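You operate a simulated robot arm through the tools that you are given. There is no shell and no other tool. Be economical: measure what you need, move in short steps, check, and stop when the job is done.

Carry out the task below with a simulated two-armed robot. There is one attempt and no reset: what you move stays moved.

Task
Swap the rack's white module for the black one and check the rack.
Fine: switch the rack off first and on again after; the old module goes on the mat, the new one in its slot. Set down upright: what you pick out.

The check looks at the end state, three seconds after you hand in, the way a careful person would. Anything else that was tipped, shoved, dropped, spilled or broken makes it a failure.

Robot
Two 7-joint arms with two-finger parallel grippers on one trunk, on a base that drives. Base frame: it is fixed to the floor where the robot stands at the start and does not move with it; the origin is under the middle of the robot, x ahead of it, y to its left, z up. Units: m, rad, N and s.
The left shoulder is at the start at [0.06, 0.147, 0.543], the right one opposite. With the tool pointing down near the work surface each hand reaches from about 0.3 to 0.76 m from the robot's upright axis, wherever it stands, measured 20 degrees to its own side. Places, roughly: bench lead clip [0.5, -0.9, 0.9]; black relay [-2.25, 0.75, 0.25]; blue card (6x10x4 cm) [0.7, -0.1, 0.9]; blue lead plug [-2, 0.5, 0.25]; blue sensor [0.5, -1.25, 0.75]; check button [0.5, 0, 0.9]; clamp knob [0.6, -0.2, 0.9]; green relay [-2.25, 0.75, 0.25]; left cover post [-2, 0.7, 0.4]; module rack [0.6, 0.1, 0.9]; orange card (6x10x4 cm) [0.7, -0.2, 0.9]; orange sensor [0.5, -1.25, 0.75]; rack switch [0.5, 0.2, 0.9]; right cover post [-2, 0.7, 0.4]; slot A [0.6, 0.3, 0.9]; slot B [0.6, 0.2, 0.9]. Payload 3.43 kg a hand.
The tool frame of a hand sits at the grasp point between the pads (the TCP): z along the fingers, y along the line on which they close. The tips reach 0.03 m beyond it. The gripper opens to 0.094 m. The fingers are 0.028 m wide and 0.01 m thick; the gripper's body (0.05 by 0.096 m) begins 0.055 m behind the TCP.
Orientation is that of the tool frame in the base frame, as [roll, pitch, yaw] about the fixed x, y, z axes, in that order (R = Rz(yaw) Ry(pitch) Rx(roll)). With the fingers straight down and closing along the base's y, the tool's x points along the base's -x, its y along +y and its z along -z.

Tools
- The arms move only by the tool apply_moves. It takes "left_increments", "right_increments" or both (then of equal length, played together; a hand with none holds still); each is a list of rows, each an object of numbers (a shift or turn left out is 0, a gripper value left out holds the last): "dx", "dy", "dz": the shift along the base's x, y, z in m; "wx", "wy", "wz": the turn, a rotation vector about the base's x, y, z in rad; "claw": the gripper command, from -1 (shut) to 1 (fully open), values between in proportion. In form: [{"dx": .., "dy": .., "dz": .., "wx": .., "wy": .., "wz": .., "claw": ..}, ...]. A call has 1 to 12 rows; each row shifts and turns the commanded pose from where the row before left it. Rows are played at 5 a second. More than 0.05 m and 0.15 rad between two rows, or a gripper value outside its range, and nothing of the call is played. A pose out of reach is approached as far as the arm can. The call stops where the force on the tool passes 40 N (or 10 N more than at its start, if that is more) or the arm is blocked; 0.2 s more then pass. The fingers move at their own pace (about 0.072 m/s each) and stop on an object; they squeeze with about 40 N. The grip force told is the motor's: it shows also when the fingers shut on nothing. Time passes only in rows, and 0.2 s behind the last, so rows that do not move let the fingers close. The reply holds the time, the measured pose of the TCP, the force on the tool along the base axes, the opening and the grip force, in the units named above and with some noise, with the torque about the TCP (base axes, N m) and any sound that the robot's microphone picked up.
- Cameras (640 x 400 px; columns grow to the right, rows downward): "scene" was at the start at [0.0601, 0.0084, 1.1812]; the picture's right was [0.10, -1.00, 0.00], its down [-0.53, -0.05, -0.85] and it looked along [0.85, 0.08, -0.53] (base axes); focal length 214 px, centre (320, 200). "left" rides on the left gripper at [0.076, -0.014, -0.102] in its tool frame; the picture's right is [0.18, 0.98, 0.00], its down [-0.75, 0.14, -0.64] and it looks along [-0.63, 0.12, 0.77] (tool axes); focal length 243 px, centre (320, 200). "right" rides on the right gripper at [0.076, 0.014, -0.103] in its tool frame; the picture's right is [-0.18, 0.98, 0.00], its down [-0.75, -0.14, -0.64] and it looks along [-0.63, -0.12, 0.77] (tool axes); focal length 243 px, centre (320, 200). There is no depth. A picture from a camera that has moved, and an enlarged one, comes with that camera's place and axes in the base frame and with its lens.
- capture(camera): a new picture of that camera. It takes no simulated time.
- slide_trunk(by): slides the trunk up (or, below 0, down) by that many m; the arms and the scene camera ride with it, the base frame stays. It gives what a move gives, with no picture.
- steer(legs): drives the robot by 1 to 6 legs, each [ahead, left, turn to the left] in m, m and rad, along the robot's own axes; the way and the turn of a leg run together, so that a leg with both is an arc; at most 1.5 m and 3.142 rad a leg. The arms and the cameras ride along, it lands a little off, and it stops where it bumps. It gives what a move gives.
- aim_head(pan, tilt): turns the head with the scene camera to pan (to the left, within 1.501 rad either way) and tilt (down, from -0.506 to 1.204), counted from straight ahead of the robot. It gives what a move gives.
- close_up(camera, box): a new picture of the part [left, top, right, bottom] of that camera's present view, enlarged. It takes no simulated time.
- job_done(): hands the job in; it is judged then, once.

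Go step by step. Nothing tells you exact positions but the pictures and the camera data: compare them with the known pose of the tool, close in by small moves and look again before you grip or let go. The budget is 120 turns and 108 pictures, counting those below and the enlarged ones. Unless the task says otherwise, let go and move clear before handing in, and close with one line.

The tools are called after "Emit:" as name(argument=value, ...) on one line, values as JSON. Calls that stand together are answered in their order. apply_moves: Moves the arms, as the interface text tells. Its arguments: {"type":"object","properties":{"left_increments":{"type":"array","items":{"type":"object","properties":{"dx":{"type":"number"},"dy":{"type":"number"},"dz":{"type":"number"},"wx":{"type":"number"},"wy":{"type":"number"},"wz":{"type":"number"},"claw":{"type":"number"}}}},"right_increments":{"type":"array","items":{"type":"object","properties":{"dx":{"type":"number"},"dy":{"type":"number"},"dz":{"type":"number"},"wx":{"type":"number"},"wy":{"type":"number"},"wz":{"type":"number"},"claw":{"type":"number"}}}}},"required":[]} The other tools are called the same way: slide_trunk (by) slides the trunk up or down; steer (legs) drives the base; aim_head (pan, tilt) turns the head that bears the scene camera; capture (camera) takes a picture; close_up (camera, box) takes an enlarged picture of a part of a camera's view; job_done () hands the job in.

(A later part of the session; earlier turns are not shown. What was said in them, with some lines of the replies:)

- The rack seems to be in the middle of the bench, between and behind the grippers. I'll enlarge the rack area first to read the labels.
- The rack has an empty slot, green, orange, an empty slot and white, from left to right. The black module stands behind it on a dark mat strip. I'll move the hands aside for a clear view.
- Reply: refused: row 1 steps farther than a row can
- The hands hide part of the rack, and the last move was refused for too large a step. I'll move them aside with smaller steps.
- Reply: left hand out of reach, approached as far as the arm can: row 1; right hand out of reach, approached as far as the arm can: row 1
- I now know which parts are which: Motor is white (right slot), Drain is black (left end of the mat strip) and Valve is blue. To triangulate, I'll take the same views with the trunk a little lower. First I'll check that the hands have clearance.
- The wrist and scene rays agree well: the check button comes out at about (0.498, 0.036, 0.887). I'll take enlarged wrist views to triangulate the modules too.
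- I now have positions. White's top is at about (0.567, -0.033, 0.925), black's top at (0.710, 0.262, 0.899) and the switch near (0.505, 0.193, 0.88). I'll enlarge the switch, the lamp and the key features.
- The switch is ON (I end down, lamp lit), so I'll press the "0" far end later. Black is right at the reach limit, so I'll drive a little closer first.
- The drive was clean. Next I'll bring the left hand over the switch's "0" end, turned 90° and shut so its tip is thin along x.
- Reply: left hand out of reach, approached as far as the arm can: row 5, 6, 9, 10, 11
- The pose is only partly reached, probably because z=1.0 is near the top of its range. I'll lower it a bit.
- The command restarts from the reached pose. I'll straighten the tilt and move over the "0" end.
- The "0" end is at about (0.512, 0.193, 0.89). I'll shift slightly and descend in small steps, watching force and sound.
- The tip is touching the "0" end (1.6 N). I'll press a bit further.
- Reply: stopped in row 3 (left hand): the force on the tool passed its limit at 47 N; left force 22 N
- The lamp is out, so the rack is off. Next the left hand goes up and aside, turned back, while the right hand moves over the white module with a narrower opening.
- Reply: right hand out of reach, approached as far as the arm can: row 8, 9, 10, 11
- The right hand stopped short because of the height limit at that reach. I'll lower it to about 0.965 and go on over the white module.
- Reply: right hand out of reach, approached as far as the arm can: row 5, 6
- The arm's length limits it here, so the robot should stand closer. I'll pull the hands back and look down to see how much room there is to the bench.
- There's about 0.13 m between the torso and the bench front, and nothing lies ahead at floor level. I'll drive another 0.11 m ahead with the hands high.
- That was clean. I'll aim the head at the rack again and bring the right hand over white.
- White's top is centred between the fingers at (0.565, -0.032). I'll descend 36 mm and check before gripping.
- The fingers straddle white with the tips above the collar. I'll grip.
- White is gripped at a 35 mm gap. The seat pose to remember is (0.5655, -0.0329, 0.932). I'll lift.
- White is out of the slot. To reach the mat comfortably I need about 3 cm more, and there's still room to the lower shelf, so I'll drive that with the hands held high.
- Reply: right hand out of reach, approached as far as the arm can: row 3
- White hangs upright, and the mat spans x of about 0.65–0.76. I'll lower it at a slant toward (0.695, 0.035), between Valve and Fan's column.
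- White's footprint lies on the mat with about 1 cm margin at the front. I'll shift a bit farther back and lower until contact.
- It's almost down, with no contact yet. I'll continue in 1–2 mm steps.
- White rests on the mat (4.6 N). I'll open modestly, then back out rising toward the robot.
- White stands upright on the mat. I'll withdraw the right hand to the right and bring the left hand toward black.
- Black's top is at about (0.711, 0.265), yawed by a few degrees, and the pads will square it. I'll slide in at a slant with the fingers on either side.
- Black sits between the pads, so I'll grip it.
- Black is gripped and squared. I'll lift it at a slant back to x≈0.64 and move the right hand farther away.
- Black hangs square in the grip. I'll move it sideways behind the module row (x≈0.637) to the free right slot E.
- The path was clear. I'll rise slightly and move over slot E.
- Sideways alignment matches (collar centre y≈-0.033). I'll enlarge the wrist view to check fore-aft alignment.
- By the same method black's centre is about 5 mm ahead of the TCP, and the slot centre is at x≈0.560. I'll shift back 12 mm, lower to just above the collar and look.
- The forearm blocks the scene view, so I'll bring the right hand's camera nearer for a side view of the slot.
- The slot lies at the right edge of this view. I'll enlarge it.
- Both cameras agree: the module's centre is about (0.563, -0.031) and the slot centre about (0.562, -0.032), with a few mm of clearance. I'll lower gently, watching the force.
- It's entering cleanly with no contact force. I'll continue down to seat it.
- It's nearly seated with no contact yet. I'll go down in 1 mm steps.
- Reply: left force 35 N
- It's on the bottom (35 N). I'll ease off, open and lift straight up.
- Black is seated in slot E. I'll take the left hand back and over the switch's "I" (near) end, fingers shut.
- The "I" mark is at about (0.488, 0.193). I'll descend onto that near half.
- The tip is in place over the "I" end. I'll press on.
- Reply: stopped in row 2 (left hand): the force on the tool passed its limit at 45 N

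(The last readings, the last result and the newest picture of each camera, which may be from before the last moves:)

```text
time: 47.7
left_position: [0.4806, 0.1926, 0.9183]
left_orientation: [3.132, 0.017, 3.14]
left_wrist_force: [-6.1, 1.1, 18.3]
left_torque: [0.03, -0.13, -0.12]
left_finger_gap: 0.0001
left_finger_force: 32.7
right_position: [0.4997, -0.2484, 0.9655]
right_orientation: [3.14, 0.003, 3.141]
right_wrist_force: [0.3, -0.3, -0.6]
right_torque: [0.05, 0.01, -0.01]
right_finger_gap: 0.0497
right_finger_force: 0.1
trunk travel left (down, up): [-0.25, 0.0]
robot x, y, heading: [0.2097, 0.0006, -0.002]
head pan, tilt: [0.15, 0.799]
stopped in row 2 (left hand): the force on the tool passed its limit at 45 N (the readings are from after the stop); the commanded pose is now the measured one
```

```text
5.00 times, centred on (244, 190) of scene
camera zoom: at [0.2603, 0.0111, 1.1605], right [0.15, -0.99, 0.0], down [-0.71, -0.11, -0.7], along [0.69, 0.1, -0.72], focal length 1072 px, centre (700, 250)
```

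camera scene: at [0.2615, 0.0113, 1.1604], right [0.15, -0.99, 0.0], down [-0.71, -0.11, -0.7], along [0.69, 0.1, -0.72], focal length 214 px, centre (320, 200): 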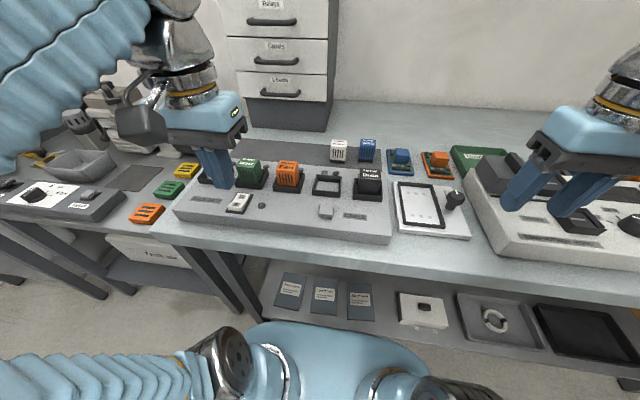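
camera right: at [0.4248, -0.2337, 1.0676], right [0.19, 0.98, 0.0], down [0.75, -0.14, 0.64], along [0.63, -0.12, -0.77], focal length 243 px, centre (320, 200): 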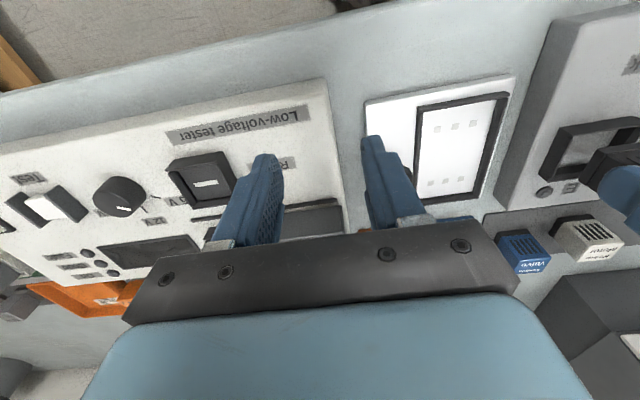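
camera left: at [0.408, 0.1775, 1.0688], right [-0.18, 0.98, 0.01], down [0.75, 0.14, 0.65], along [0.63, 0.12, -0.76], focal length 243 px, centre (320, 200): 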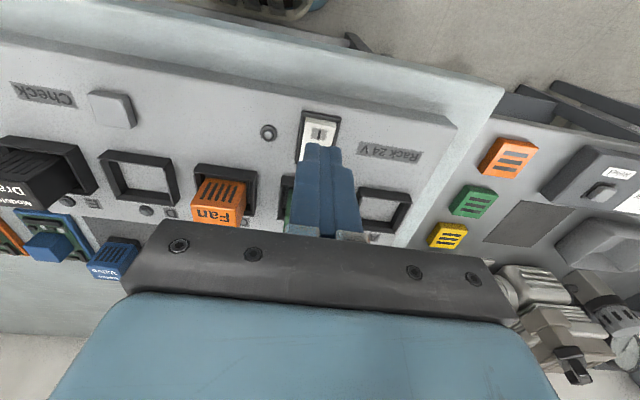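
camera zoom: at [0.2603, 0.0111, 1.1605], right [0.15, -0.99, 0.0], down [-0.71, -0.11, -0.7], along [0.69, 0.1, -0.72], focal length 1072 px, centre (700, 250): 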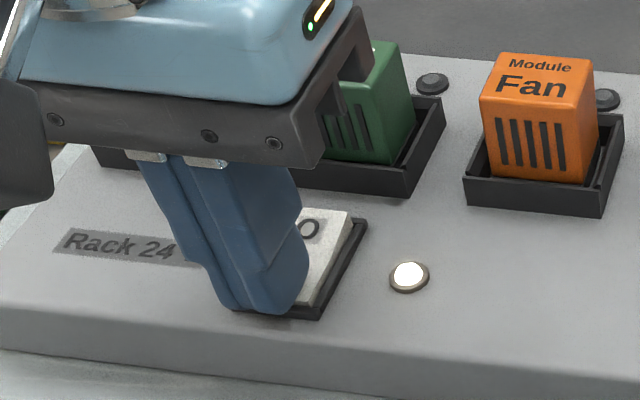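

The rack lamp is lit again. I'll lift and move over the check button at (0.498, 0.036).

Emit:
apply_moves(left_increments=[{"dz": 0.02}, {"dz": 0.02, "dx": 0.004}, {"dx": 0.004, "dy": -0.04}, {"dx": 0.004, "dy": -0.04}, {"dx": 0.005, "dy": -0.04}, {"dy": -0.036}, {}])

Emit:
close_up(camera="scene", box=[220, 140, 400, 252])

Emit:
capture(camera="left")

```text
time: 49.3
left_position: [0.4972, 0.0349, 0.9565]
left_orientation: [3.134, 0.014, 3.14]
left_wrist_force: [0.0, -0.3, 0.4]
left_torque: [-0.02, 0.02, -0.03]
left_finger_gap: 0.0001
left_finger_force: 33.0
right_position: [0.5004, -0.249, 0.9655]
right_orientation: [3.142, 0.002, 3.139]
right_wrist_force: [0.9, -0.4, -0.2]
right_torque: [-0.01, 0.0, 0.01]
right_finger_gap: 0.0499
right_finger_force: 0.1
trunk travel left (down, up): [-0.25, 0.0]
robot x, y, heading: [0.2113, 0.0015, 0.003]
head pan, tilt: [0.15, 0.799]
```

```text
3.56 times, centred on (310, 196) of scene
camera zoom: at [0.2616, 0.0112, 1.1604], right [0.15, -0.99, 0.0], down [-0.71, -0.11, -0.7], along [0.69, 0.1, -0.72], focal length 763 px, centre (356, 214)
```

zoom: 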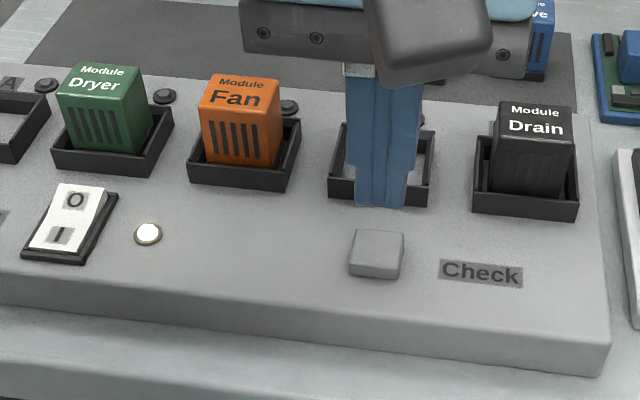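

```text
36 pictures are left
camera left: at [0.4218, 0.0214, 1.0577], right [-0.18, 0.98, 0.01], down [0.74, 0.14, 0.65], along [0.64, 0.12, -0.76], focal length 243 px, centre (320, 200)
```

left: 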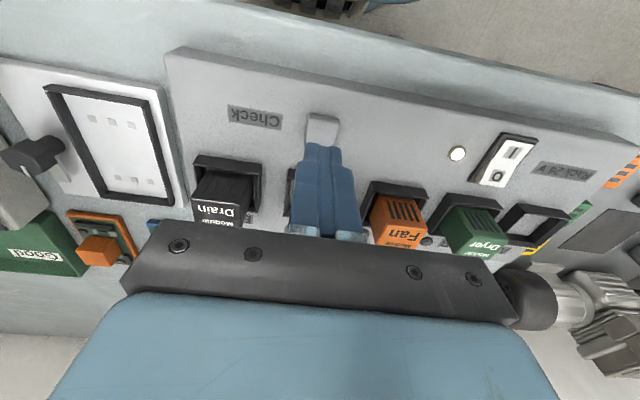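

The tip is over the button. I'll descend and press.

Emit:
apply_moves(left_increments=[{"dy": 0.002, "dz": -0.015}, {"dz": -0.012}, {"dz": -0.008}, {"dz": -0.003}, {"dz": -0.002}, {"dz": -0.002}, {"dz": -0.002}, {"dz": -0.002}, {"dz": -0.002}])

Emit:
close_up(camera="scene", box=[220, 140, 400, 252])

```text
time: 51.3
left_position: [0.4983, 0.0391, 0.9129]
left_orientation: [3.14, 0.025, -3.14]
left_wrist_force: [3.3, 4.5, 30.8]
left_torque: [-0.01, 0.01, -0.01]
left_finger_gap: 0.0003
left_finger_force: 33.0
right_position: [0.5007, -0.2482, 0.9658]
right_orientation: [3.14, 0.004, 3.139]
right_wrist_force: [0.2, -0.3, -0.2]
right_torque: [0.01, 0.01, -0.01]
right_finger_gap: 0.0495
right_finger_force: 0.0
trunk travel left (down, up): [-0.25, 0.0]
robot x, y, heading: [0.2139, 0.0002, 0.002]
head pan, tilt: [0.15, 0.799]
heard: click
stopped in row 9 (left hand): the force on the tool passed its limit at 45 N (the readings are from after the stop); the commanded pose is now the measured one
```

```text
3.56 times, centred on (310, 196) of scene
camera zoom: at [0.2605, 0.0115, 1.1612], right [0.15, -0.99, 0.0], down [-0.71, -0.11, -0.7], along [0.69, 0.1, -0.72], focal length 763 px, centre (356, 214)
```

zoom: 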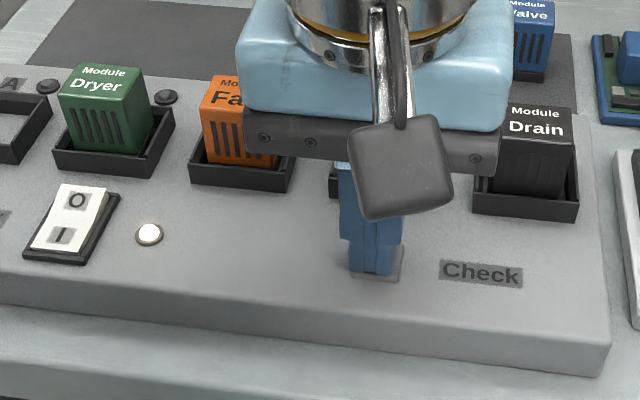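

A click was heard. I'll lift, move clear and look at the slot lamps.

Emit:
apply_moves(left_increments=[{"dz": 0.02}, {"dz": 0.025}, {"dx": -0.03, "dy": 0.04}, {"dx": -0.03, "dy": 0.04}, {"dy": 0.045}, {"dy": 0.045}, {"dy": 0.04}])

Emit:
close_up(camera="scene", box=[180, 120, 400, 258])

Emit:
capture(camera="right")

```text
time: 52.9
left_position: [0.4401, 0.2527, 0.9528]
left_orientation: [3.136, 0.017, 3.142]
left_wrist_force: [-0.8, 0.7, 0.9]
left_torque: [0.02, -0.02, 0.01]
left_finger_gap: 0.0
left_finger_force: 33.0
right_position: [0.5016, -0.2487, 0.9642]
right_orientation: [3.137, 0.001, 3.141]
right_wrist_force: [-1.2, -1.0, 0.3]
right_torque: [0.0, 0.0, 0.02]
right_finger_gap: 0.0498
right_finger_force: 0.0
trunk travel left (down, up): [-0.25, 0.0]
robot x, y, heading: [0.2087, -0.0011, 0.002]
head pan, tilt: [0.15, 0.799]
```

```text
2.90 times, centred on (290, 189) of scene
camera zoom: at [0.2617, 0.0113, 1.1604], right [0.15, -0.99, 0.0], down [-0.71, -0.11, -0.7], along [0.69, 0.1, -0.72], focal length 622 px, centre (407, 232)
```

zoom: 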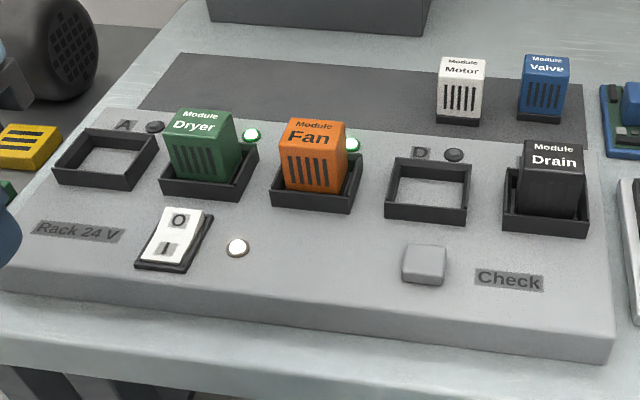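

```text
33 pictures are left
camera right: at [0.4245, -0.234, 1.0676], right [0.19, 0.98, 0.0], down [0.75, -0.14, 0.64], along [0.63, -0.12, -0.77], focal length 243 px, centre (320, 200)
```

right: 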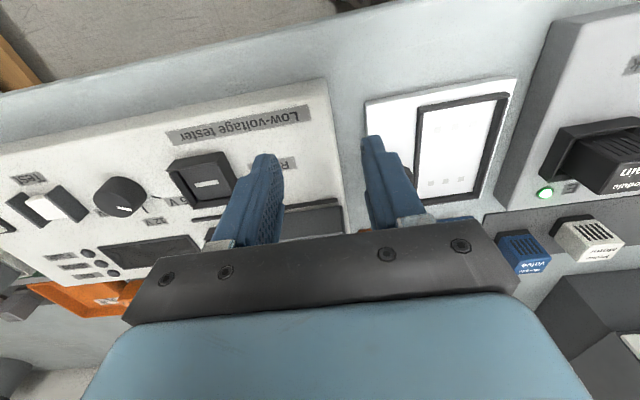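

The lamps for Dryer, Fan and the new Drain module (slot E) are all green. The rack is on, white stands upright on the mat and both hands are clear, so I'm handing in.

Emit:
job_done()

```text
The job is handed in.
```

The white Motor module is out and standing upright on the mat, and the black Drain module is in its slot (E). The rack is back on, and the check lit green for all three fitted modules.
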